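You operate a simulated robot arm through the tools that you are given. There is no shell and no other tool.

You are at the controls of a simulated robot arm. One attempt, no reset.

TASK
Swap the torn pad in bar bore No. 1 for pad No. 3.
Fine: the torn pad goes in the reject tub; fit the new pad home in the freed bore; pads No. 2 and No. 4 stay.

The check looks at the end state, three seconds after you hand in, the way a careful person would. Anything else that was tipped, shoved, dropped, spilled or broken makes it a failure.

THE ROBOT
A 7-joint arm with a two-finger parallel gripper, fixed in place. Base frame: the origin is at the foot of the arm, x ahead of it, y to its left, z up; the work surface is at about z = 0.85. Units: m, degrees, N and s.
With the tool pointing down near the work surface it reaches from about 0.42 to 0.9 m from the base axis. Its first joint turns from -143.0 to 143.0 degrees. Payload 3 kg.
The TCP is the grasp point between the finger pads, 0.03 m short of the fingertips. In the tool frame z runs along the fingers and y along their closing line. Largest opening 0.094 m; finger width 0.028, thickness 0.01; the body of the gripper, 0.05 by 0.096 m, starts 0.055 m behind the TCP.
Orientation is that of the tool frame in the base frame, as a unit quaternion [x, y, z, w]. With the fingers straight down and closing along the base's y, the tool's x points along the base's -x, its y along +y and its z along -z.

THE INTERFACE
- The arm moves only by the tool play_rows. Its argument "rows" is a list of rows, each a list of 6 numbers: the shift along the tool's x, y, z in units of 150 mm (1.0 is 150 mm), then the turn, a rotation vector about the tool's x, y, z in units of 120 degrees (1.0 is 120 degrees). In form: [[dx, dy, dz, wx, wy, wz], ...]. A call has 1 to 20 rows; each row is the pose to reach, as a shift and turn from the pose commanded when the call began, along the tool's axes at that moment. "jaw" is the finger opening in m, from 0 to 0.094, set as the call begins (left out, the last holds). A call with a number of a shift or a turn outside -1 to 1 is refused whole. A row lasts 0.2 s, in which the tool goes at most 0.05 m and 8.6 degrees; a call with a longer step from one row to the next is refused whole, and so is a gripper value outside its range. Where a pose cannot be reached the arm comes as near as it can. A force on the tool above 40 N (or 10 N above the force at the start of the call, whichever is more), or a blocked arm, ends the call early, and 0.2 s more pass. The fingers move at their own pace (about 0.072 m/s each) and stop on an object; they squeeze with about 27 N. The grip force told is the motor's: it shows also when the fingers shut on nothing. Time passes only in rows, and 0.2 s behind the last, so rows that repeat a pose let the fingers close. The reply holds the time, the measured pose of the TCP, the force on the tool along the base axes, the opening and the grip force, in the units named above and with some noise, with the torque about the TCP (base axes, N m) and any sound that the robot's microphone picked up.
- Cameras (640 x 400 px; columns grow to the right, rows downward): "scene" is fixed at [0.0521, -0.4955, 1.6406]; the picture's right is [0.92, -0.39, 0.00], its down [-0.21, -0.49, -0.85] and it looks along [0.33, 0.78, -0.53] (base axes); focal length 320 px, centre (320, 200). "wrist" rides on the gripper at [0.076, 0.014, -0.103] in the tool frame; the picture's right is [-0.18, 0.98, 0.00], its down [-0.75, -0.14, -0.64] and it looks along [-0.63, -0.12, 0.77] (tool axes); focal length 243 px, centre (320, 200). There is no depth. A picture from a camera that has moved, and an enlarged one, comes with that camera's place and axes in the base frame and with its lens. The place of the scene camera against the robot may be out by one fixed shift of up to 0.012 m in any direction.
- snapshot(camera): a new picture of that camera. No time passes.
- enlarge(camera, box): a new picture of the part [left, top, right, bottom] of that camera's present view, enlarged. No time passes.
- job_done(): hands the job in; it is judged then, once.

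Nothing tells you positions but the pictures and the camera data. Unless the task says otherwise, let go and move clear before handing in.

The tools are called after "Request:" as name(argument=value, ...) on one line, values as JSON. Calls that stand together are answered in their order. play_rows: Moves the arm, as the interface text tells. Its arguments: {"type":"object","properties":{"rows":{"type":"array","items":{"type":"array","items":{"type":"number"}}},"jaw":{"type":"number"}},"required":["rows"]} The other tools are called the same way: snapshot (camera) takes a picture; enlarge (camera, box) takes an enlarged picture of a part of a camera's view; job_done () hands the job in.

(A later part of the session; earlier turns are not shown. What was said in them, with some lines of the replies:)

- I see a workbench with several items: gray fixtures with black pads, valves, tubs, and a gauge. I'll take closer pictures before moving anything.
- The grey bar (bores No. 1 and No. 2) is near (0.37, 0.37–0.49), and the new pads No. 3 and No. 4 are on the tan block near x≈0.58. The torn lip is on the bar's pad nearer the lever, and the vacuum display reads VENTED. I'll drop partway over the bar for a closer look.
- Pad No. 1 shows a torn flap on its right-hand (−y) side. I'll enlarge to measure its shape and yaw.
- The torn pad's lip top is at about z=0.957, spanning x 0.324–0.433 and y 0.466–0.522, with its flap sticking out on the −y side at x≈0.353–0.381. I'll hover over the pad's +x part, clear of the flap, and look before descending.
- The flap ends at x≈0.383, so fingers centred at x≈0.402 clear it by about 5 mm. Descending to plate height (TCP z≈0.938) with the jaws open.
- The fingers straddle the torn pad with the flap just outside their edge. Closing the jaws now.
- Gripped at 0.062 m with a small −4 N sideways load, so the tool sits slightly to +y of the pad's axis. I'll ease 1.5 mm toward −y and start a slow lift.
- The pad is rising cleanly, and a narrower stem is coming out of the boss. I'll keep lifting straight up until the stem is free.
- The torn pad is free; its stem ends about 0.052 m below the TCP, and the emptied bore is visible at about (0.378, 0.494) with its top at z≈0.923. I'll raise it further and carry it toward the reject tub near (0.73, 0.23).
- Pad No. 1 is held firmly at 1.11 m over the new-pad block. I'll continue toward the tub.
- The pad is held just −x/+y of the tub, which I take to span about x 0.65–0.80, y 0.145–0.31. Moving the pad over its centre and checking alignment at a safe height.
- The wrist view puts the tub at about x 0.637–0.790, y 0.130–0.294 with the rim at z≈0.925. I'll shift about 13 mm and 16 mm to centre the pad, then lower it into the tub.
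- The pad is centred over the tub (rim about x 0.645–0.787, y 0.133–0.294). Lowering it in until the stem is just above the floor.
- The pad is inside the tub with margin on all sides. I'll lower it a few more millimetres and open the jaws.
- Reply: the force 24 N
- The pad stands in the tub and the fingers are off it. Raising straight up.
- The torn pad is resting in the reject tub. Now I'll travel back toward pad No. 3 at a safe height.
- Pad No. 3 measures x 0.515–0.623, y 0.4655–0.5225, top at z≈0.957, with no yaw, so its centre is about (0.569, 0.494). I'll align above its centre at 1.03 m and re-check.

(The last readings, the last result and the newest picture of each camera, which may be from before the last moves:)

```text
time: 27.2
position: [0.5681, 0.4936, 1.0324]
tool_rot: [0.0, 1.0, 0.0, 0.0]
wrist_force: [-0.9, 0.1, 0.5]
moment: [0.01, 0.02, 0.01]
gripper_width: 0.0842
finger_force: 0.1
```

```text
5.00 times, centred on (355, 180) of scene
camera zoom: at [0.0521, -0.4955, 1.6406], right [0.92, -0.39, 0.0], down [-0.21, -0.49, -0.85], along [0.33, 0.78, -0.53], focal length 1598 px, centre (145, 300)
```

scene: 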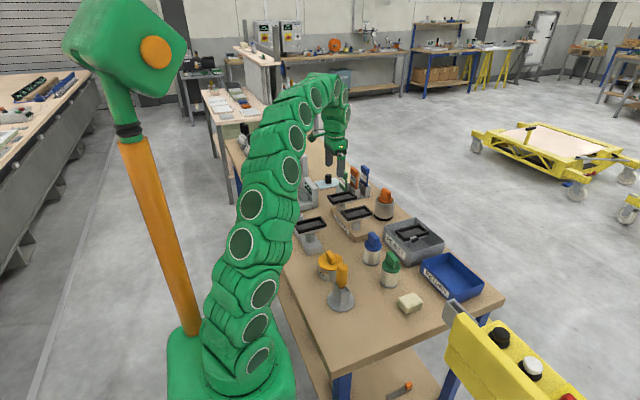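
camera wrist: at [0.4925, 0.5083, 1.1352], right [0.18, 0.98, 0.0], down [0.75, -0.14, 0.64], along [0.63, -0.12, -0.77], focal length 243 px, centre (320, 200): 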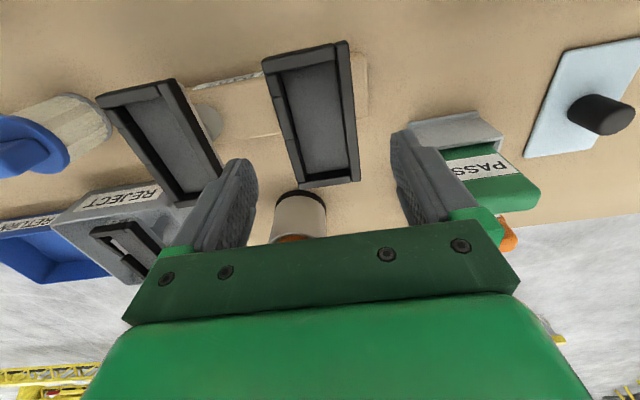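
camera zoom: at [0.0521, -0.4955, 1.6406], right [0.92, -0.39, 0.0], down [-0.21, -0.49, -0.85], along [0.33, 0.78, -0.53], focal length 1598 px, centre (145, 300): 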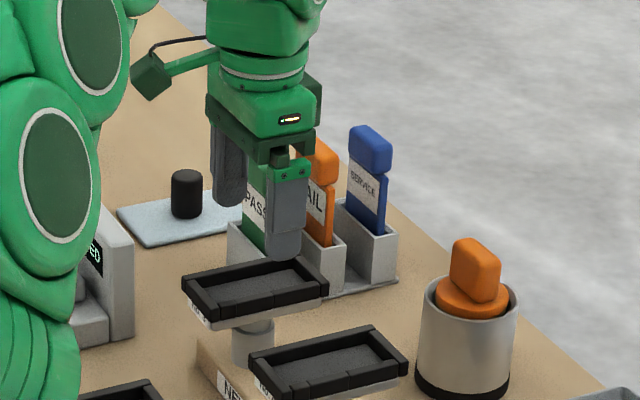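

Pad No. 3's centre reads (0.569, 0.494) again, directly below the tool; the PASS tag stays about 4 cm clear. Descending to the plate.

Request:
play_rows(rows=[[-0.005, 0, 0.12, 0, 0, 0], [-0.005, 0, 0.24, 0, 0, 0], [-0.005, 0, 0.36, 0, 0, 0], [-0.005, 0, 0.48, 0, 0, 0], [-0.005, 0, 0.56, 0, 0, 0], [-0.005, 0, 0.61, 0, 0, 0], [-0.005, 0, 0.61, 0, 0, 0]], jaw=0.084)

Request:
snapshot(camera="wrist")

Request:
enlarge(camera="scene", box=[310, 140, 400, 220])

```text
time: 28.8
position: [0.5698, 0.4943, 0.9417]
tool_rot: [-0.001, 1.0, 0.0, 0.0]
wrist_force: [-0.2, 0.5, 0.0]
moment: [0.0, -0.01, 0.01]
gripper_width: 0.0841
finger_force: 0.2
```

```text
taken
camera wrist: at [0.4945, 0.5086, 1.0448], right [0.18, 0.98, 0.0], down [0.75, -0.14, 0.64], along [0.63, -0.12, -0.77], focal length 243 px, centre (320, 200)
```

wrist: 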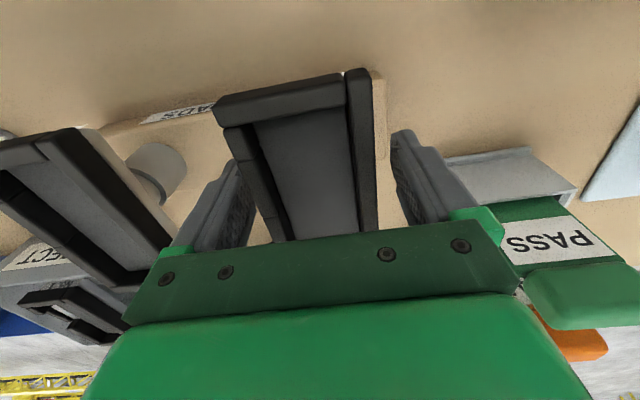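

```text
5.00 times, centred on (355, 180) of scene
camera zoom: at [0.0521, -0.4955, 1.6406], right [0.92, -0.39, 0.0], down [-0.21, -0.49, -0.85], along [0.33, 0.78, -0.53], focal length 1598 px, centre (145, 300)
```

zoom: 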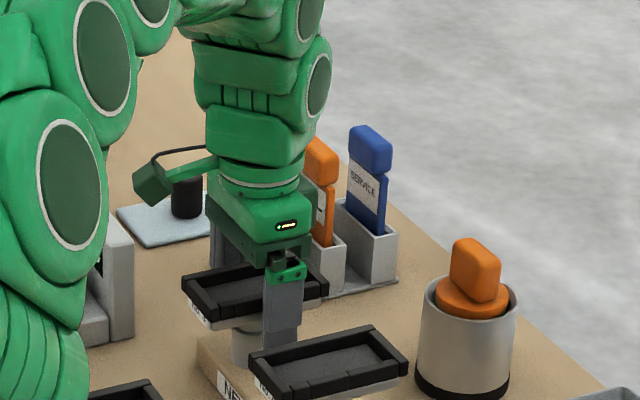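

Request:
play_rows(rows=[[0, 0, 0, 0, 0, 0], [0, 0, 0, 0, 0, 0], [0, 0, 0, 0, 0, 0], [0, 0, 0, 0, 0, 0], [0, 0, 0, 0, 0, 0]], jaw=0.03)

Request:
snapshot(camera="wrist")

```text
time: 30.0
position: [0.5693, 0.4932, 0.9434]
tool_rot: [0.0, 1.0, 0.0, 0.0]
wrist_force: [0.3, 0.6, -0.3]
moment: [0.04, -0.03, 0.0]
gripper_width: 0.0622
finger_force: 26.6
```

```text
taken
camera wrist: at [0.4945, 0.5086, 1.0449], right [0.18, 0.98, 0.0], down [0.75, -0.14, 0.64], along [0.63, -0.12, -0.77], focal length 243 px, centre (320, 200)
```

wrist: 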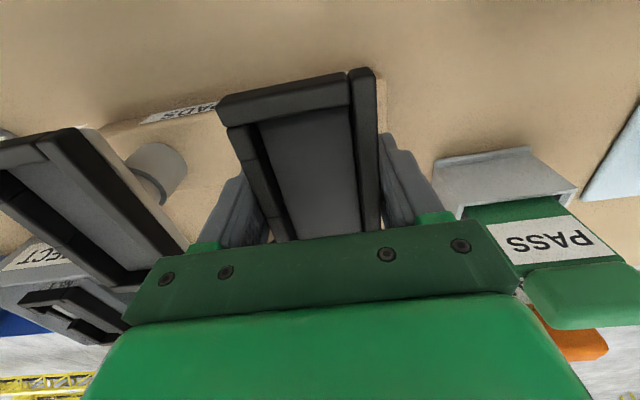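

Pad No. 3 is gripped squarely at 0.062 m with hardly any side load. Lifting it slowly straight up.

Request:
play_rows(rows=[[0, 0, -0.03, 0, 0, 0], [0, 0, -0.06, 0, 0, 0], [0, 0, -0.1, 0, 0, 0], [0, 0, -0.15, 0, 0, 0], [0, 0, -0.2, 0, 0, 0], [0, 0, -0.25, 0, 0, 0], [0, 0, -0.3, 0, 0, 0], [0, 0, -0.36, 0, 0, 0], [0, 0, -0.42, 0, 0, 0], [0, 0, -0.48, 0, 0, 0], [0, 0, -0.54, 0, 0, 0], [0, 0, -0.54, 0, 0, 0]])

Request:
snapshot(camera="wrist")

Request:
enlarge(camera="scene", box=[310, 140, 400, 220])

```text
time: 32.6
position: [0.5692, 0.4938, 1.0234]
tool_rot: [0.001, 1.0, -0.001, 0.0]
wrist_force: [-0.6, 0.2, -2.7]
moment: [-0.01, 0.0, -0.03]
gripper_width: 0.062
finger_force: 27.4
```

```text
taken
camera wrist: at [0.494, 0.5092, 1.1256], right [0.18, 0.98, 0.0], down [0.75, -0.14, 0.64], along [0.63, -0.12, -0.77], focal length 243 px, centre (320, 200)
```

wrist: 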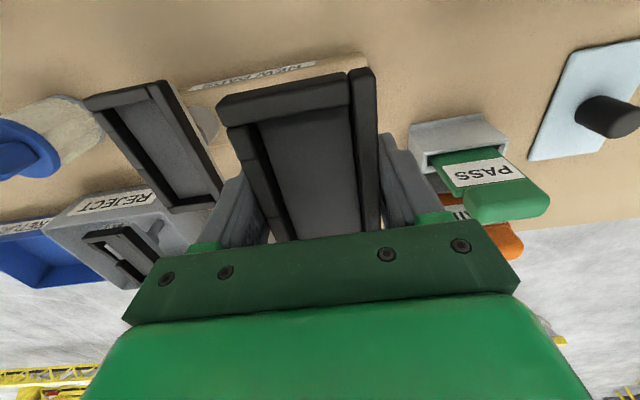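

```text
5.00 times, centred on (355, 180) of scene
camera zoom: at [0.0521, -0.4955, 1.6406], right [0.92, -0.39, 0.0], down [-0.21, -0.49, -0.85], along [0.33, 0.78, -0.53], focal length 1598 px, centre (145, 300)
```

zoom: 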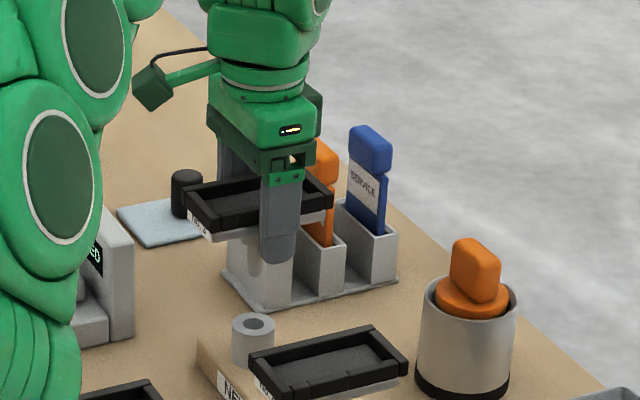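

Pad No. 3 is out of its holder. I'll take close-ups of both bores from the fixed camera to measure the exact travel between them.

Request:
enlarge(camera="scene", box=[345, 192, 375, 212])

Request:
enlarge(camera="scene", box=[300, 202, 330, 222])

Request:
enlarge(camera="scene", box=[345, 160, 390, 190])

```text
16.00 times, centred on (360, 202) of scene
camera zoom: at [0.0521, -0.4955, 1.6406], right [0.92, -0.39, 0.0], down [-0.21, -0.49, -0.85], along [0.33, 0.78, -0.53], focal length 5112 px, centre (-320, 168)
```

zoom: 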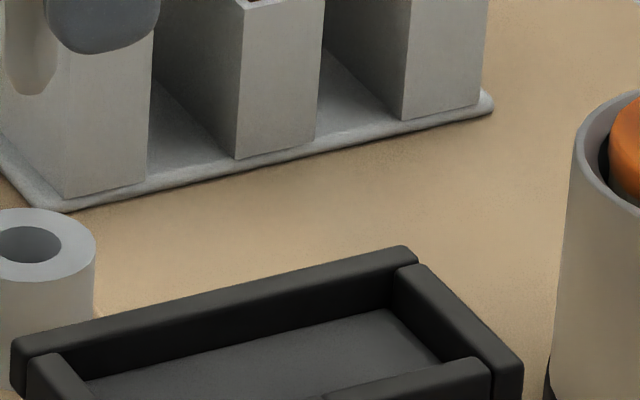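

```text
16.00 times, centred on (315, 212) of scene
camera zoom: at [0.0521, -0.4955, 1.6406], right [0.92, -0.39, 0.0], down [-0.21, -0.49, -0.85], along [0.33, 0.78, -0.53], focal length 5112 px, centre (400, 8)
```

zoom: 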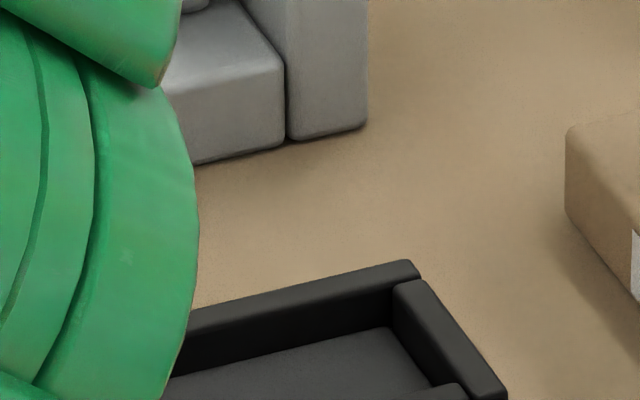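

```text
13.33 times, centred on (368, 175) of scene
camera zoom: at [0.0521, -0.4955, 1.6406], right [0.92, -0.39, 0.0], down [-0.21, -0.49, -0.85], along [0.33, 0.78, -0.53], focal length 4260 px, centre (-313, 533)
```

zoom: 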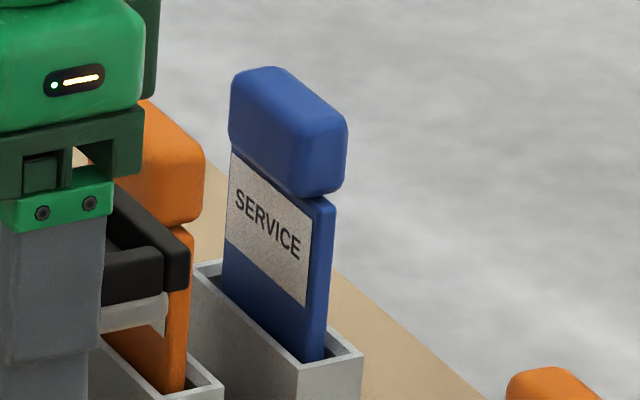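

Request:
enlarge(camera="scene", box=[330, 180, 360, 216])

```text
11.11 times, centred on (345, 198) of scene
camera zoom: at [0.0521, -0.4955, 1.6406], right [0.92, -0.39, 0.0], down [-0.21, -0.49, -0.85], along [0.33, 0.78, -0.53], focal length 3550 px, centre (42, 222)
```

zoom: 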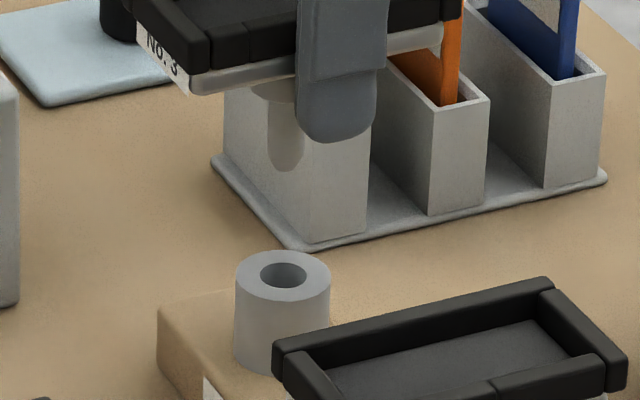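

The stem is about 13 mm in a 16.5 mm bore, so there's roughly 1.6 mm of play each way. I'll raise and move to a spot where the wrist camera can see the empty bar bore beside the held pad.

Request:
play_rows(rows=[[0, 0, -0.18, 0, 0, 0], [0, 0, -0.36, 0, 0, 0], [0, 0, -0.53, 0, 0, 0], [0.15, -0.07, -0.53, 0, 0, 0], [0.32, -0.15, -0.53, 0, 0, 0], [0.5, -0.23, -0.53, 0, 0, 0], [0.68, -0.31, -0.53, 0, 0, 0], [0.82, -0.38, -0.53, 0, 0, 0], [0.87, -0.4, -0.53, 0, 0, 0], [0.87, -0.4, -0.53, 0, 0, 0]])

Request:
play_rows(rows=[[0.14, -0.07, 0, 0, 0, 0], [0.3, -0.15, 0, 0, 0, 0], [0.46, -0.23, 0, 0, 0, 0], [0.62, -0.31, 0, 0, 0, 0], [0.7, -0.36, 0, 0, 0, 0], [0.73, -0.36, 0, 0, 0, 0], [0.73, -0.36, 0, 0, 0, 0]])

Request:
snapshot(camera="wrist")

Request:
enlarge(camera="scene", box=[270, 170, 350, 250])

```text
time: 34.8
position: [0.4402, 0.4338, 1.1024]
tool_rot: [0.0, 1.0, -0.001, 0.0]
wrist_force: [0.7, -0.6, -2.9]
moment: [-0.02, -0.01, -0.02]
gripper_width: 0.062
finger_force: 27.2
```

```text
time: 36.4
position: [0.3298, 0.3801, 1.1022]
tool_rot: [0.0, 1.0, 0.0, -0.001]
wrist_force: [0.2, 0.3, -2.1]
moment: [0.04, -0.01, 0.01]
gripper_width: 0.0623
finger_force: 26.8
```

```text
taken
camera wrist: at [0.2548, 0.3955, 1.2053], right [0.18, 0.98, 0.0], down [0.75, -0.14, 0.64], along [0.63, -0.12, -0.77], focal length 243 px, centre (320, 200)
```

wrist: 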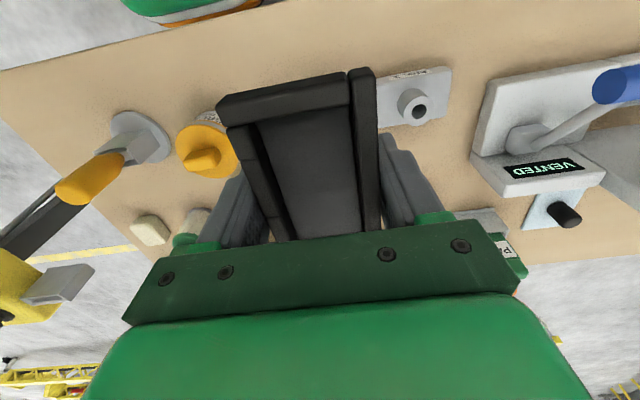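

```text
5.00 times, centred on (310, 210) of scene
camera zoom: at [0.0521, -0.4955, 1.6406], right [0.92, -0.39, 0.0], down [-0.21, -0.49, -0.85], along [0.33, 0.78, -0.53], focal length 1598 px, centre (370, 150)
```

zoom: 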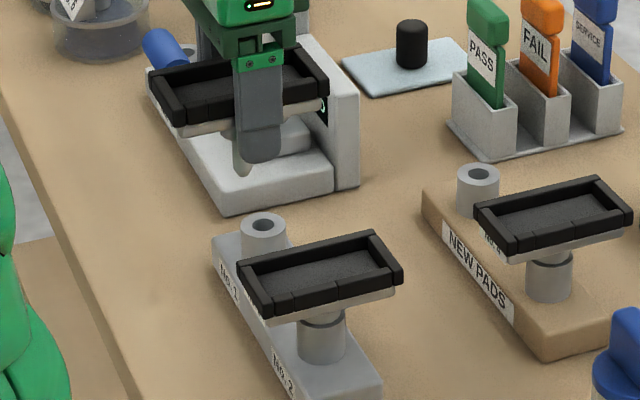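

Both empty bores are visible now. I'll zoom in to measure them precisely.

Request:
enlarge(camera="scene", box=[310, 205, 340, 225])

Request:
enlarge(camera="scene", box=[352, 195, 382, 215])

Request:
enlarge(camera="wrist", box=[370, 60, 470, 130])

Request:
enlarge(camera="wrist", box=[200, 50, 400, 250])

```text
16.00 times, centred on (325, 215) of scene
camera zoom: at [0.0521, -0.4955, 1.6406], right [0.92, -0.39, 0.0], down [-0.21, -0.49, -0.85], along [0.33, 0.78, -0.53], focal length 5112 px, centre (240, -40)
```

zoom: 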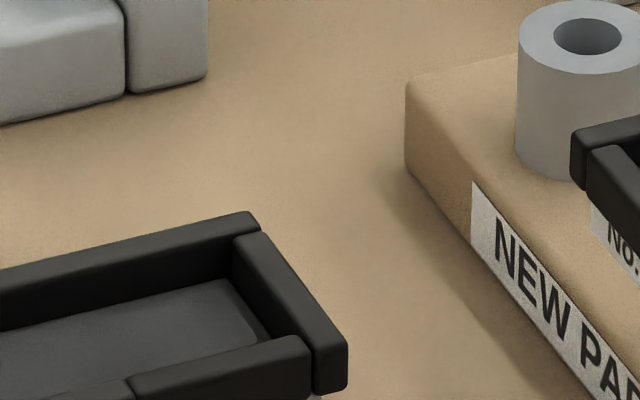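

```text
16.00 times, centred on (367, 205) of scene
camera zoom: at [0.0521, -0.4955, 1.6406], right [0.92, -0.39, 0.0], down [-0.21, -0.49, -0.85], along [0.33, 0.78, -0.53], focal length 5112 px, centre (-432, 120)
```

zoom: 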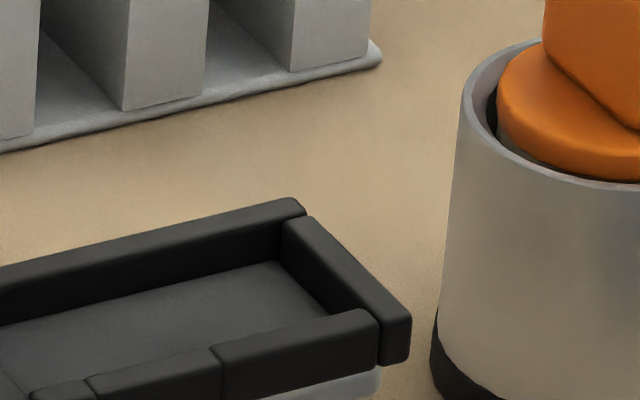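

```text
5.71 times, centred on (420, 95) of wrist
camera zoom: at [0.2548, 0.3955, 1.2053], right [0.18, 0.98, 0.0], down [0.75, -0.14, 0.64], along [0.63, -0.12, -0.77], focal length 1386 px, centre (-251, 800)
```

zoom: 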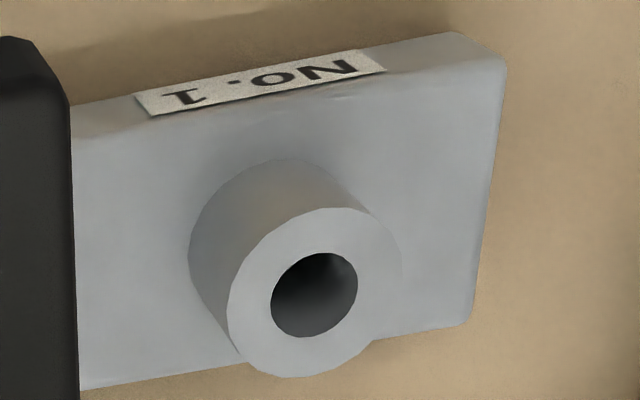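

```text
2.00 times, centred on (300, 150) of wrist
camera zoom: at [0.2548, 0.3955, 1.2053], right [0.18, 0.98, 0.0], down [0.75, -0.14, 0.64], along [0.63, -0.12, -0.77], focal length 485 px, centre (360, 300)
```

zoom: 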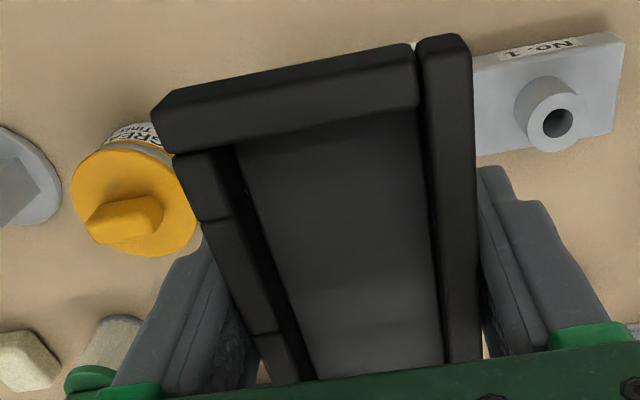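

Request:
enlarge(camera="scene", box=[284, 205, 314, 224])

Request:
enlarge(camera="scene", box=[327, 195, 357, 214])

Request:
enlarge(camera="scene", box=[275, 180, 320, 208])

```text
16.00 times, centred on (299, 214) of scene
camera zoom: at [0.0521, -0.4955, 1.6406], right [0.92, -0.39, 0.0], down [-0.21, -0.49, -0.85], along [0.33, 0.78, -0.53], focal length 5112 px, centre (656, -32)
```

zoom: 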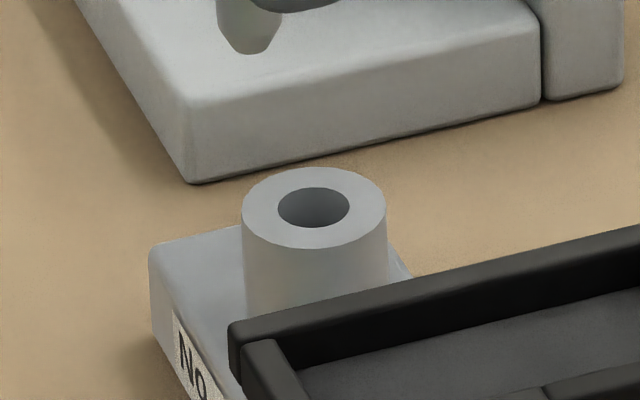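

```text
16.00 times, centred on (342, 204) of scene
camera zoom: at [0.0521, -0.4955, 1.6406], right [0.92, -0.39, 0.0], down [-0.21, -0.49, -0.85], along [0.33, 0.78, -0.53], focal length 5112 px, centre (-32, 128)
```

zoom: 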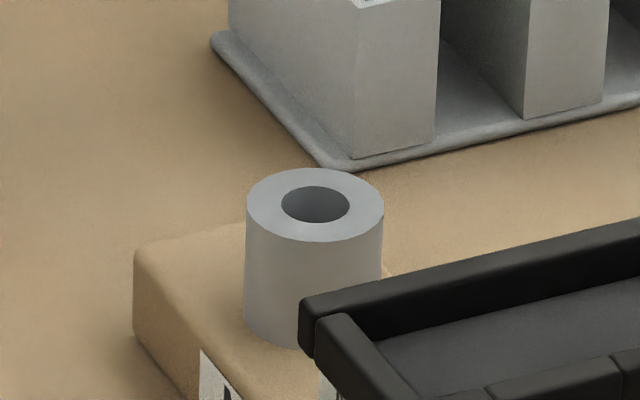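

```text
14.22 times, centred on (298, 194) of scene
camera zoom: at [0.0521, -0.4955, 1.6406], right [0.92, -0.39, 0.0], down [-0.21, -0.49, -0.85], along [0.33, 0.78, -0.53], focal length 4544 px, centre (640, 285)
```

zoom: 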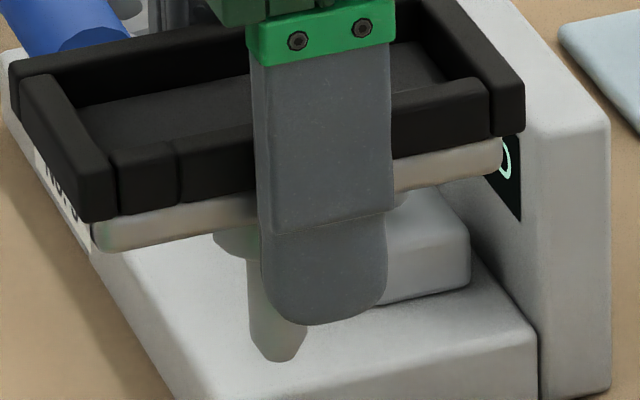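

Both cameras agree: bar bore is about 0.190 m in −x from the holder bore, at the same y, and the stem has a tapered tip. I'll move over the bore at (0.380, 0.494), descend to just above it, and check alignment.

Request:
play_rows(rows=[[-0.05, 0.15, 0, 0, 0, 0], [-0.12, 0.32, 0, 0, 0, 0], [-0.2, 0.5, 0, 0, 0, 0], [-0.28, 0.66, 0, 0, 0, 0], [-0.332, 0.7587, 0, 0, 0, 0], [-0.332, 0.7587, 0.15, 0, 0, 0], [-0.332, 0.7587, 0.3, 0, 0, 0], [-0.332, 0.7587, 0.45, 0, 0, 0], [-0.332, 0.7587, 0.6, 0, 0, 0], [-0.332, 0.7587, 0.72, 0, 0, 0], [-0.332, 0.7587, 0.72, 0, 0, 0]])

Request:
snapshot(camera="wrist")

Request:
enlarge(camera="scene", box=[280, 190, 320, 218])

```text
time: 38.8
position: [0.3787, 0.4932, 0.9959]
tool_rot: [-0.001, 1.0, 0.0, 0.0]
wrist_force: [-0.2, 0.1, -2.6]
moment: [0.03, 0.03, 0.01]
gripper_width: 0.0619
finger_force: 27.0
```

```text
taken
camera wrist: at [0.3027, 0.5085, 1.0982], right [0.18, 0.98, 0.0], down [0.75, -0.14, 0.64], along [0.63, -0.12, -0.77], focal length 243 px, centre (320, 200)
```

wrist: 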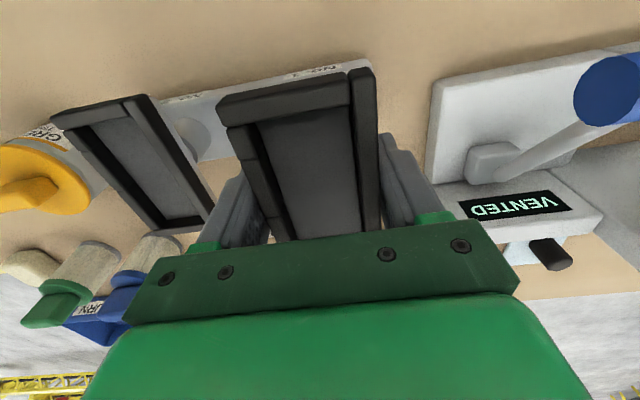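

```text
14.29 times, centred on (300, 204) of scene
camera zoom: at [0.0521, -0.4955, 1.6406], right [0.92, -0.39, 0.0], down [-0.21, -0.49, -0.85], along [0.33, 0.78, -0.53], focal length 4565 px, centre (606, 143)
```

zoom: 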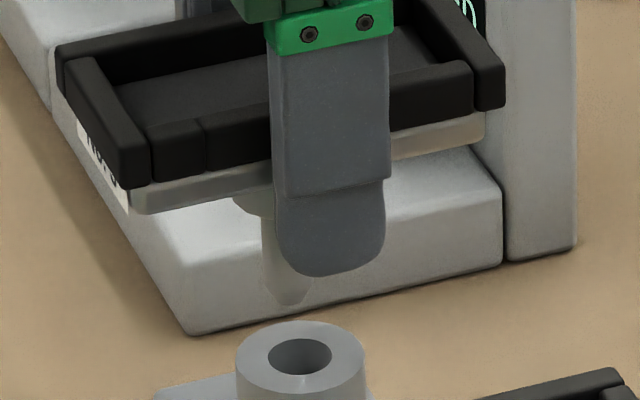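

Request:
enlarge(camera="scene", box=[290, 203, 310, 216])

```text
16.00 times, centred on (300, 210) of scene
camera zoom: at [0.0521, -0.4955, 1.6406], right [0.92, -0.39, 0.0], down [-0.21, -0.49, -0.85], along [0.33, 0.78, -0.53], focal length 5112 px, centre (640, 48)
```

zoom: 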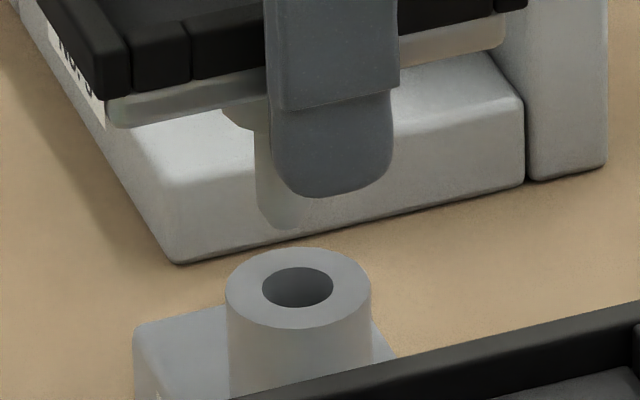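

The stem tip is about 15 mm above the bore and looks 1–2 mm short in +x. I'll correct by 1.3 mm, come down to about 5 mm above the bore, and re-check.

Request:
play_rows(rows=[[-0.005, -0.002, 0.02, 0, 0, 0], [-0.009, -0.003, 0.045, 0, 0, 0], [-0.009, -0.003, 0.07, 0, 0, 0], [-0.009, -0.003, 0.07, 0, 0, 0]])

Request:
enlarge(camera="scene", box=[290, 203, 310, 216])

Request:
snapshot(camera="wrist")

```text
time: 39.8
position: [0.3793, 0.4932, 0.984]
tool_rot: [0.0, 1.0, 0.001, 0.0]
wrist_force: [-0.2, -0.1, -4.2]
moment: [0.0, -0.02, -0.01]
gripper_width: 0.062
finger_force: 27.4
```

```text
16.00 times, centred on (300, 210) of scene
camera zoom: at [0.0521, -0.4955, 1.6406], right [0.92, -0.39, 0.0], down [-0.21, -0.49, -0.85], along [0.33, 0.78, -0.53], focal length 5112 px, centre (640, 48)
```

zoom: 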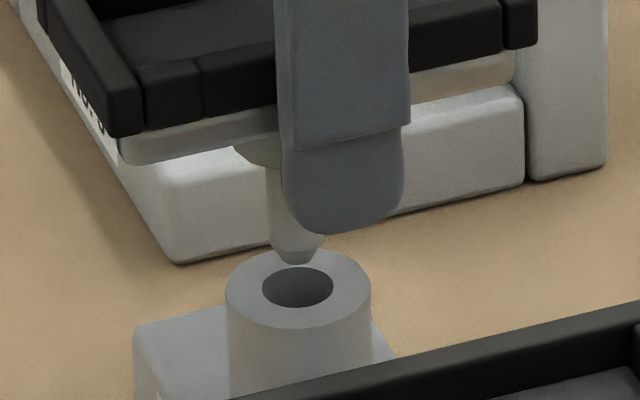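

```text
taken
camera wrist: at [0.3051, 0.5086, 1.0872], right [0.18, 0.98, 0.0], down [0.75, -0.14, 0.64], along [0.63, -0.12, -0.77], focal length 243 px, centre (320, 200)
```

wrist: 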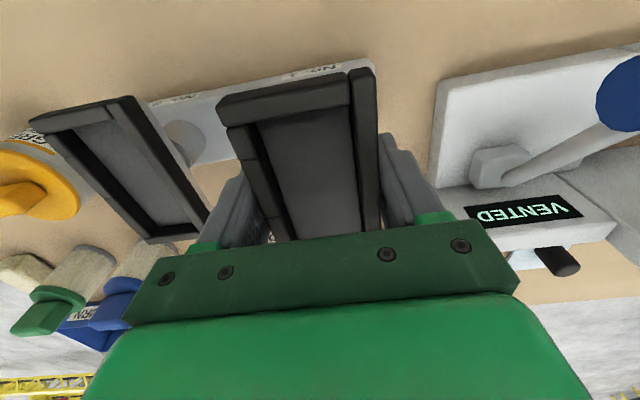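

The stem tip now sits centred over the bore in the fixed camera's view. I'll descend in small steps and watch side forces.

Request:
play_rows(rows=[[0, 0, 0.015, 0, 0, 0], [0, 0, 0.03, 0, 0, 0], [0, 0, 0.045, 0, 0, 0], [0, 0, 0.06, 0, 0, 0], [0, 0, 0.075, 0, 0, 0], [0, 0, 0.075, 0, 0, 0]])

Request:
enlarge(camera="scene", box=[290, 203, 310, 216])

```text
time: 41.2
position: [0.3818, 0.4933, 0.9739]
tool_rot: [0.0, 1.0, 0.001, 0.0]
wrist_force: [0.3, -0.3, -2.9]
moment: [-0.05, 0.03, -0.01]
gripper_width: 0.0622
finger_force: 26.7
```

```text
16.00 times, centred on (300, 210) of scene
camera zoom: at [0.0521, -0.4955, 1.6406], right [0.92, -0.39, 0.0], down [-0.21, -0.49, -0.85], along [0.33, 0.78, -0.53], focal length 5112 px, centre (640, 48)
```

zoom: 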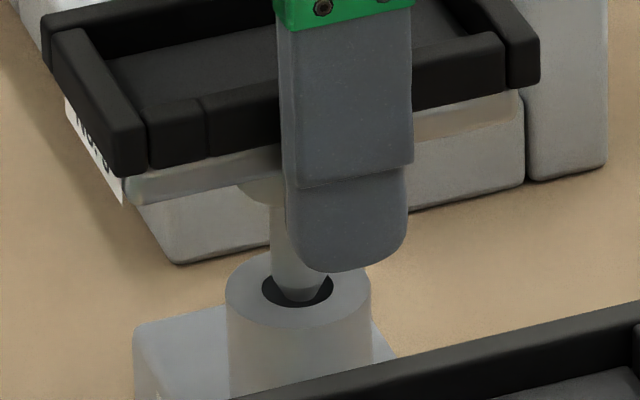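

The tapered tip is entering the bore with no contact force. Continuing slowly.

Request:
play_rows(rows=[[0, 0, 0.015, 0, 0, 0], [0, 0, 0.03, 0, 0, 0], [0, 0, 0.045, 0, 0, 0], [0, 0, 0.06, 0, 0, 0], [0, 0, 0.06, 0, 0, 0]])

Request:
enlarge(camera="scene", box=[290, 203, 310, 216])

```text
time: 42.4
position: [0.3811, 0.4931, 0.9642]
tool_rot: [0.0, 1.0, 0.001, 0.0]
wrist_force: [-0.9, -0.7, -3.1]
moment: [0.01, 0.0, 0.0]
gripper_width: 0.062
finger_force: 27.1
```

```text
16.00 times, centred on (300, 210) of scene
camera zoom: at [0.0521, -0.4955, 1.6406], right [0.92, -0.39, 0.0], down [-0.21, -0.49, -0.85], along [0.33, 0.78, -0.53], focal length 5112 px, centre (640, 48)
```

zoom: 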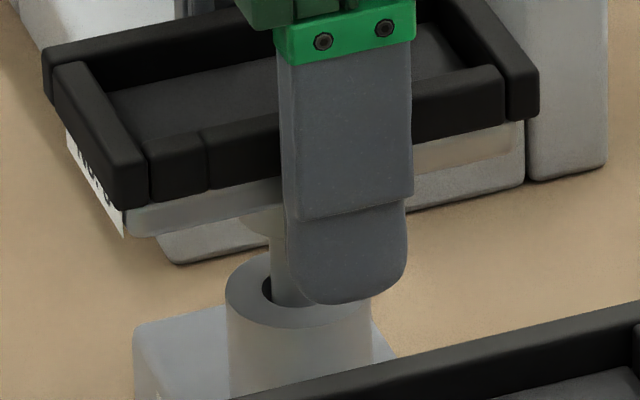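

The stem is about 10 mm into the bore with no side force. Continuing down toward the seat.

Request:
play_rows(rows=[[0, 0, 0.02, 0, 0, 0], [0, 0, 0.04, 0, 0, 0], [0, 0, 0.06, 0, 0, 0], [0, 0, 0.08, 0, 0, 0], [0, 0, 0.1, 0, 0, 0], [0, 0, 0.12, 0, 0, 0], [0, 0, 0.12, 0, 0, 0]])

Request:
enlarge(camera="scene", box=[290, 203, 310, 216])

```text
time: 44.0
position: [0.3814, 0.4939, 0.9466]
tool_rot: [0.0, 1.0, 0.001, 0.0]
wrist_force: [-0.1, 0.5, -3.1]
moment: [0.02, 0.02, 0.01]
gripper_width: 0.0621
finger_force: 26.6
```

```text
16.00 times, centred on (300, 210) of scene
camera zoom: at [0.0521, -0.4955, 1.6406], right [0.92, -0.39, 0.0], down [-0.21, -0.49, -0.85], along [0.33, 0.78, -0.53], focal length 5112 px, centre (640, 48)
```

zoom: 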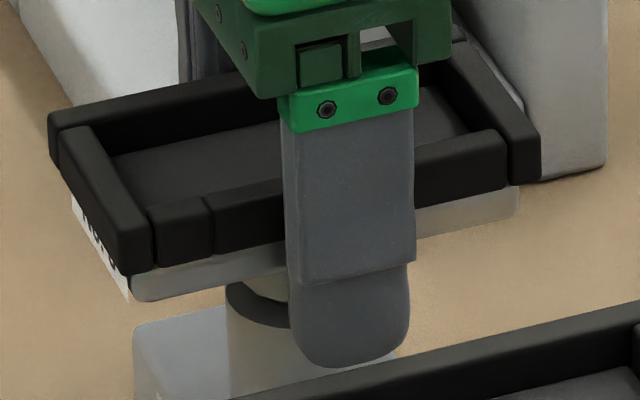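

Nearly home: about 4 mm remains, with no resistance so far. I'll creep down until I feel the seat.

Request:
play_rows(rows=[[0, 0, 0.006, 0, 0, 0], [0, 0, 0.012, 0, 0, 0], [0, 0, 0.018, 0, 0, 0], [0, 0, 0.024, 0, 0, 0], [0, 0, 0.03, 0, 0, 0], [0, 0, 0.03, 0, 0, 0]])

Request:
enlarge(camera="scene", box=[290, 203, 310, 216])

```text
time: 45.4
position: [0.3804, 0.4947, 0.9422]
tool_rot: [0.0, 1.0, 0.0, 0.001]
wrist_force: [-8.3, -9.6, 34.7]
moment: [-0.31, 0.26, -0.04]
gripper_width: 0.0622
finger_force: 27.5
```

```text
16.00 times, centred on (300, 210) of scene
camera zoom: at [0.0521, -0.4955, 1.6406], right [0.92, -0.39, 0.0], down [-0.21, -0.49, -0.85], along [0.33, 0.78, -0.53], focal length 5112 px, centre (640, 48)
```

zoom: 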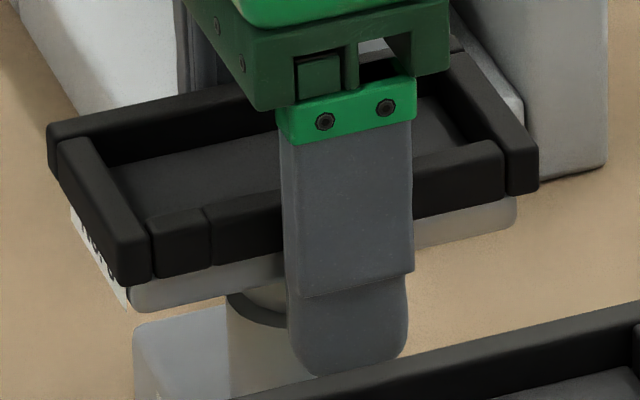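

I felt the seat with 35 N upward at exactly the expected height (TCP z≈0.942). I'll ease off slightly to relieve the load and then open the jaws.

Request:
play_rows(rows=[[0, 0, -0.004, 0, 0, 0], [0, 0, -0.005, 0, 0, 0], [0, 0, -0.005, 0, 0, 0]])

Request:
play_rows(rows=[[0, 0, 0, 0, 0, 0], [0, 0, 0, 0, 0, 0], [0, 0, 0, 0, 0, 0], [0, 0, 0, 0, 0, 0]], jaw=0.084)

Request:
snapshot(camera="wrist")

Request:
enlarge(camera="scene", box=[280, 190, 330, 225])

```text
time: 46.2
position: [0.3808, 0.493, 0.943]
tool_rot: [0.001, 1.0, 0.0, -0.001]
wrist_force: [3.1, 8.0, 19.6]
moment: [0.37, -0.17, 0.03]
gripper_width: 0.062
finger_force: 27.1
```

```text
time: 47.2
position: [0.3798, 0.4931, 0.942]
tool_rot: [0.0, 1.0, 0.0, 0.0]
wrist_force: [-0.2, 0.3, -0.1]
moment: [0.02, 0.0, 0.02]
gripper_width: 0.0841
finger_force: 0.1
```

```text
taken
camera wrist: at [0.305, 0.5084, 1.0445], right [0.18, 0.98, 0.0], down [0.75, -0.14, 0.64], along [0.63, -0.12, -0.77], focal length 243 px, centre (320, 200)
```

wrist: 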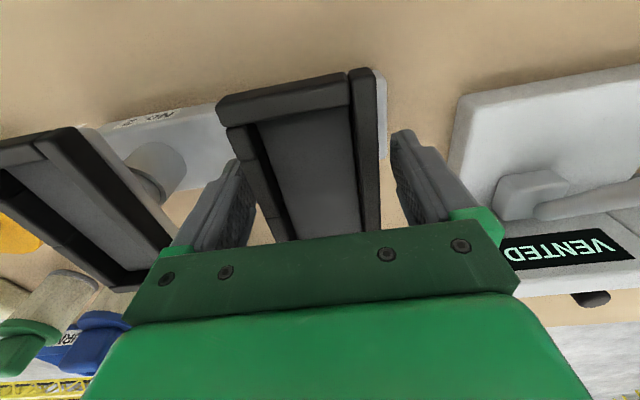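

```text
11.43 times, centred on (305, 208) of scene
camera zoom: at [0.0521, -0.4955, 1.6406], right [0.92, -0.39, 0.0], down [-0.21, -0.49, -0.85], along [0.33, 0.78, -0.53], focal length 3652 px, centre (491, 114)
```

zoom: 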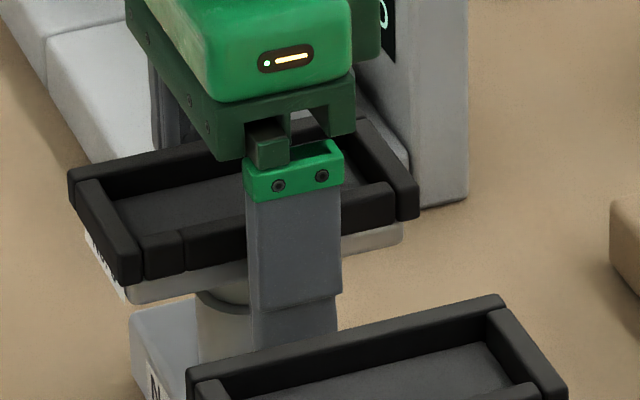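

The pad is released and stays put. Now I'll raise the gripper straight up, clear of the bar.

Request:
play_rows(rows=[[0, 0, -0.06, 0, 0, 0], [0, 0, -0.15, 0, 0, 0], [0, 0, -0.3, 0, 0, 0], [0, 0, -0.5, 0, 0, 0], [0, 0, -0.7, 0, 0, 0], [0, 0, -0.9, 0, 0, 0], [0, 0, -1.0, 0, 0, 0], [0, 0, -1.0, 0, 0, 0]])

Request:
snapshot(camera="wrist")

Request:
enlarge(camera="scene", box=[280, 190, 330, 225])

Request:
snapshot(camera="scene")

```text
time: 49.0
position: [0.3807, 0.4929, 1.0935]
tool_rot: [0.0, 1.0, 0.0, -0.001]
wrist_force: [0.0, -0.4, -0.7]
moment: [-0.01, -0.03, -0.03]
gripper_width: 0.0842
finger_force: 0.1
```

```text
taken
camera wrist: at [0.3054, 0.507, 1.1949], right [0.18, 0.98, 0.0], down [0.75, -0.14, 0.64], along [0.63, -0.12, -0.77], focal length 243 px, centre (320, 200)
```

wrist: 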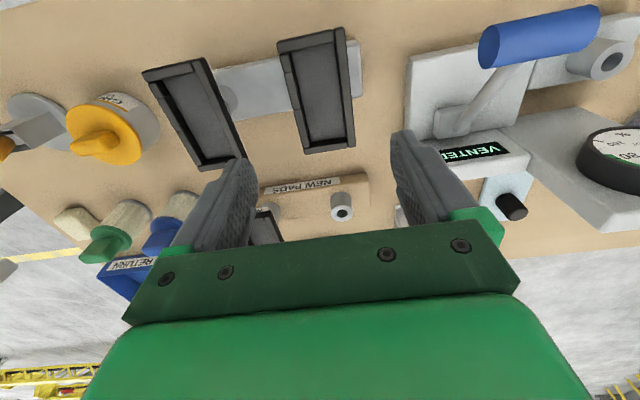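

```text
11.43 times, centred on (305, 208) of scene
camera zoom: at [0.0521, -0.4955, 1.6406], right [0.92, -0.39, 0.0], down [-0.21, -0.49, -0.85], along [0.33, 0.78, -0.53], focal length 3652 px, centre (491, 114)
```

zoom: 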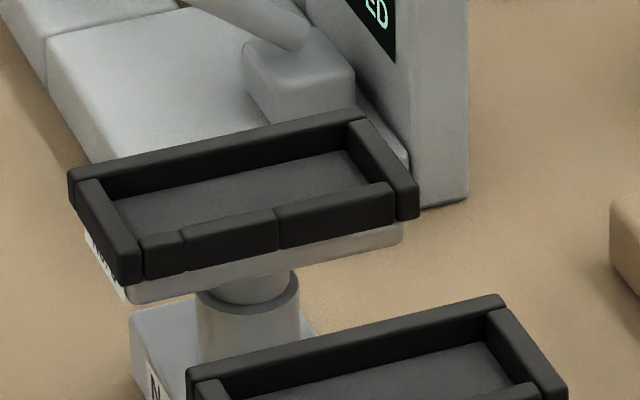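

```text
taken
```

scene: 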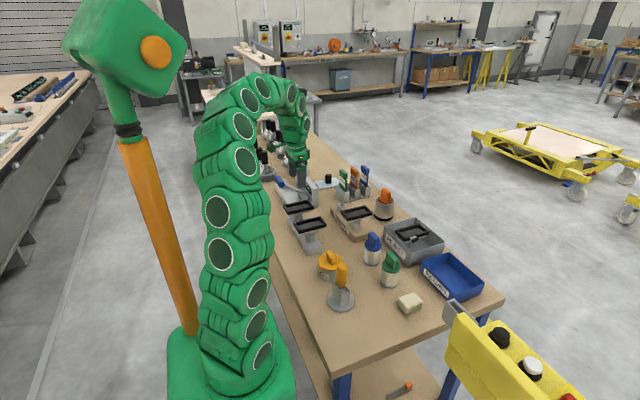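

Pad No. 3 sits level in bore No. 1. I'll compare its seat height with No. 2 and No. 4, and check the reject tub and the rest of the bench.

Request:
enlarge(camera="scene", box=[285, 205, 335, 245])

Request:
enlarge(camera="scene", box=[330, 195, 380, 235])

Request:
enlarge(camera="scene", box=[360, 180, 500, 310])

Request:
enlarge(camera="wrist", box=[120, 0, 380, 190])

```text
10.00 times, centred on (310, 225) of scene
camera zoom: at [0.0521, -0.4955, 1.6406], right [0.92, -0.39, 0.0], down [-0.21, -0.49, -0.85], along [0.33, 0.78, -0.53], focal length 3195 px, centre (420, -50)
```

zoom: 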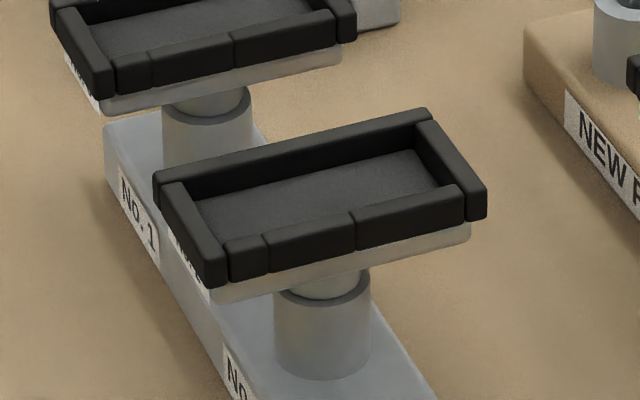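

```text
10.00 times, centred on (355, 215) of scene
camera zoom: at [0.0521, -0.4955, 1.6406], right [0.92, -0.39, 0.0], down [-0.21, -0.49, -0.85], along [0.33, 0.78, -0.53], focal length 3195 px, centre (-30, 50)
```

zoom: 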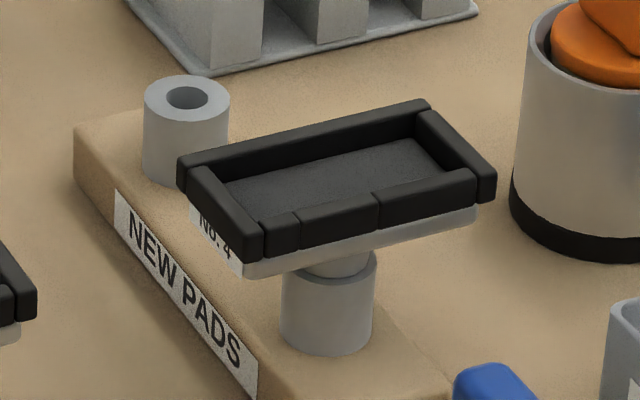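

```text
3.08 times, centred on (430, 245) of scene
camera zoom: at [0.0521, -0.4955, 1.6406], right [0.92, -0.39, 0.0], down [-0.21, -0.49, -0.85], along [0.33, 0.78, -0.53], focal length 983 px, centre (-18, 62)
```

zoom: 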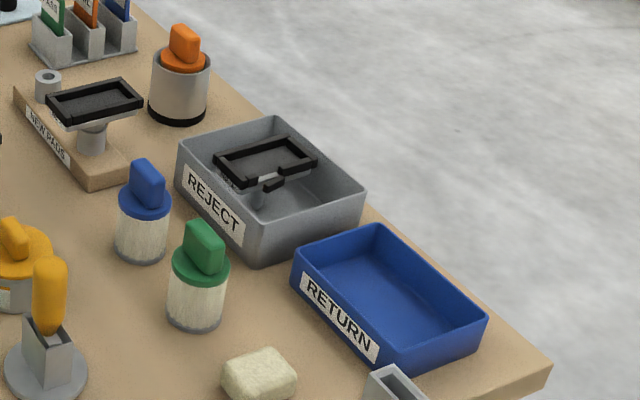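

```text
2.11 times, centred on (250, 95) of wrist
camera zoom: at [0.3054, 0.507, 1.1949], right [0.18, 0.98, 0.0], down [0.75, -0.14, 0.64], along [0.63, -0.12, -0.77], focal length 511 px, centre (467, 421)
```

zoom: 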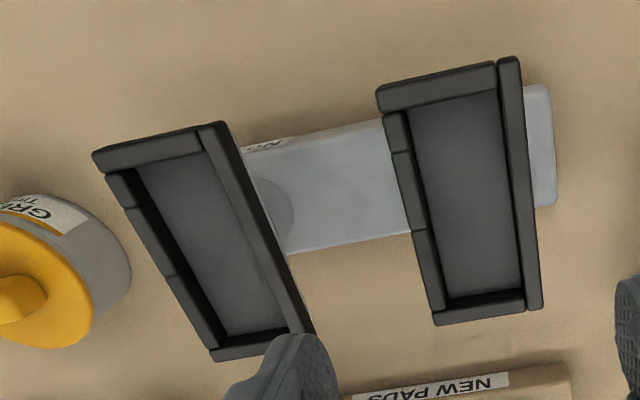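

Request:
enlarge(camera="scene", box=[285, 205, 315, 223])

Request:
enlarge(camera="scene", box=[295, 223, 325, 241])

```text
16.00 times, centred on (300, 214) of scene
camera zoom: at [0.0521, -0.4955, 1.6406], right [0.92, -0.39, 0.0], down [-0.21, -0.49, -0.85], along [0.33, 0.78, -0.53], focal length 5112 px, centre (640, -24)
```

zoom: 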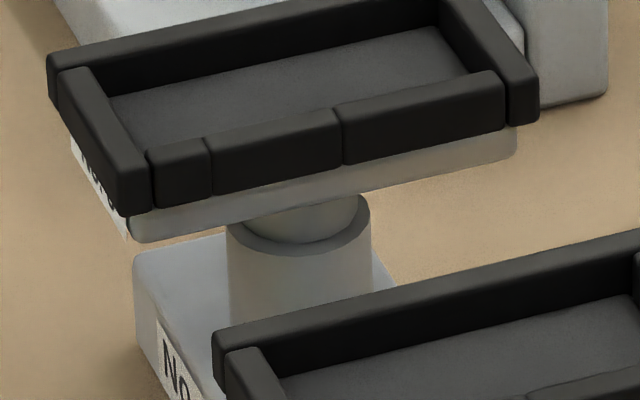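

```text
16.00 times, centred on (310, 232) of scene
camera zoom: at [0.0521, -0.4955, 1.6406], right [0.92, -0.39, 0.0], down [-0.21, -0.49, -0.85], along [0.33, 0.78, -0.53], focal length 5112 px, centre (480, -312)
```

zoom: 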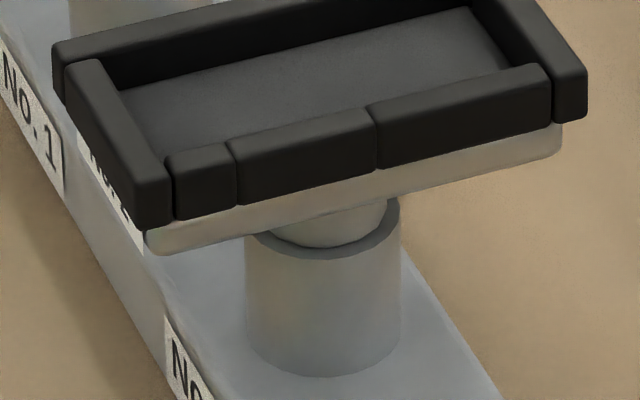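

Request:
enlarge(camera="scene", box=[270, 185, 350, 255])

Request:
enlarge(camera="scene", box=[305, 195, 350, 225])

```text
5.71 times, centred on (310, 220) of scene
camera zoom: at [0.0521, -0.4955, 1.6406], right [0.92, -0.39, 0.0], down [-0.21, -0.49, -0.85], along [0.33, 0.78, -0.53], focal length 1826 px, centre (377, 86)
```

zoom: 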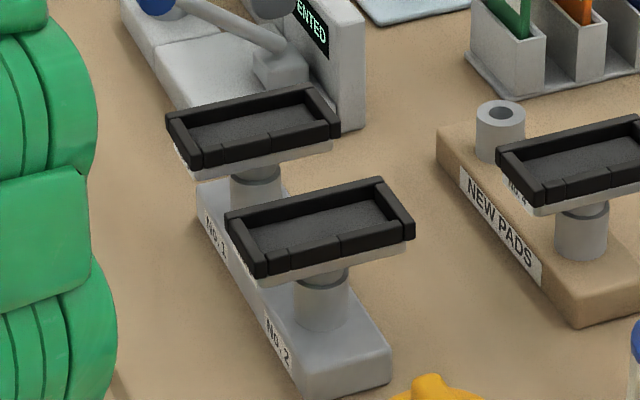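

```text
13.33 times, centred on (328, 210) of scene
camera zoom: at [0.0521, -0.4955, 1.6406], right [0.92, -0.39, 0.0], down [-0.21, -0.49, -0.85], along [0.33, 0.78, -0.53], focal length 4260 px, centre (220, 67)
```

zoom: 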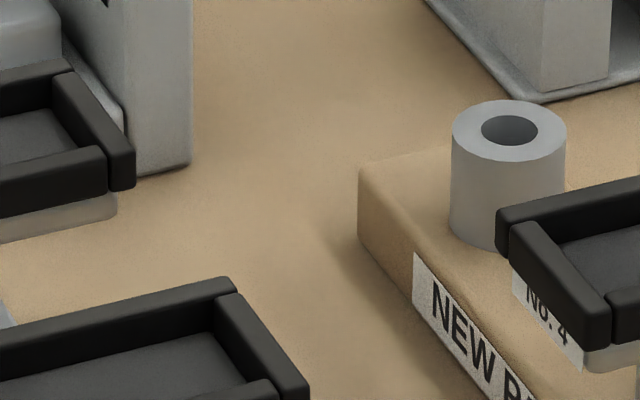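

The new pad's outline matches where the old one sat, to within a pixel or two. No. 2 and No. 4 haven't moved, the torn pad is in the reject tub, and nothing else looks disturbed. I'll retreat a bit higher and then hand in.

Request:
play_rows(rows=[[0, 0, -0.15, 0, 0, 0], [0.03, -0.1, -0.3, 0, 0, 0], [0.06, -0.2, -0.45, 0, 0, 0], [0.1, -0.3, -0.6, 0, 0, 0], [0.1, -0.35, -0.65, 0, 0, 0], [0.1, -0.35, -0.65, 0, 0, 0]])

Request:
snapshot(camera="wrist")

Request:
snapshot(camera="scene")

```text
time: 50.4
position: [0.3658, 0.4419, 1.1916]
tool_rot: [0.0, 1.0, 0.0, 0.001]
wrist_force: [0.2, 0.1, -0.3]
moment: [0.0, -0.03, -0.05]
gripper_width: 0.0838
finger_force: 0.1
```

```text
taken
camera wrist: at [0.2914, 0.4573, 1.2932], right [0.18, 0.98, 0.0], down [0.75, -0.14, 0.64], along [0.63, -0.12, -0.77], focal length 243 px, centre (320, 200)
```

wrist: 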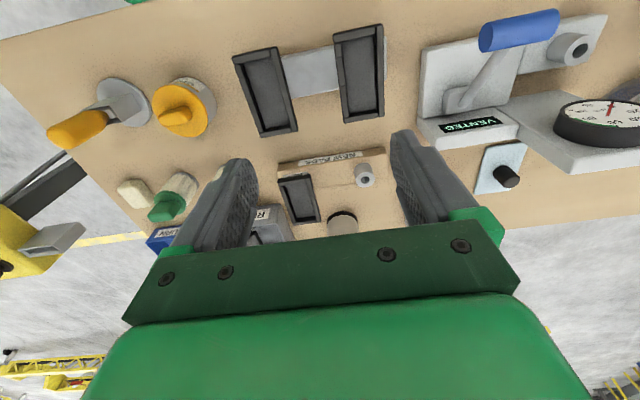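

```text
taken
```

scene: 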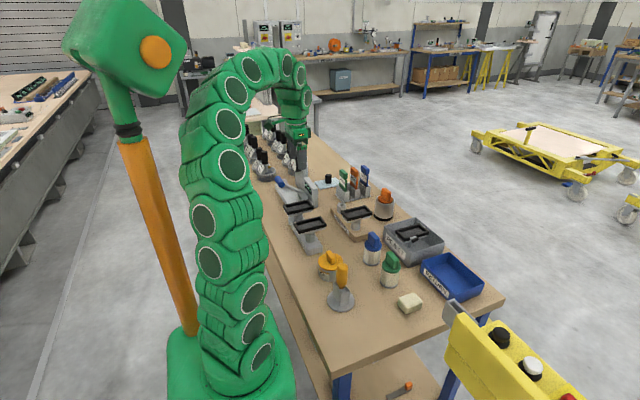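

Pad No. 3 is home in bore No. 1, the torn pad is in the reject tub, and pads No. 2 and No. 4 are where they were. The gripper is open and clear, so I'm handing in.

Request:
job_done()

```text
The job is handed in.
```

The swap is finished and handed in; I haven't seen the result of the check.

- **New pad:** No. 3 is fitted in bar bore No. 1. I pressed it down until it met the seat at the expected height. In the fixed camera it sits where the torn pad did, to within about half a millimetre.
- **Torn pad:** it is inside the grey reject tub, standing on its stem, and has not visibly moved since I let go.
- **Pads No. 2 and No. 4:** neither has moved, judging by the before and after pictures.
- **Rest of the bench:** nothing else looks tipped or shifted. I left the vacuum lever alone, and the display still reads VENTED.

The gripper is open and well above the bench.
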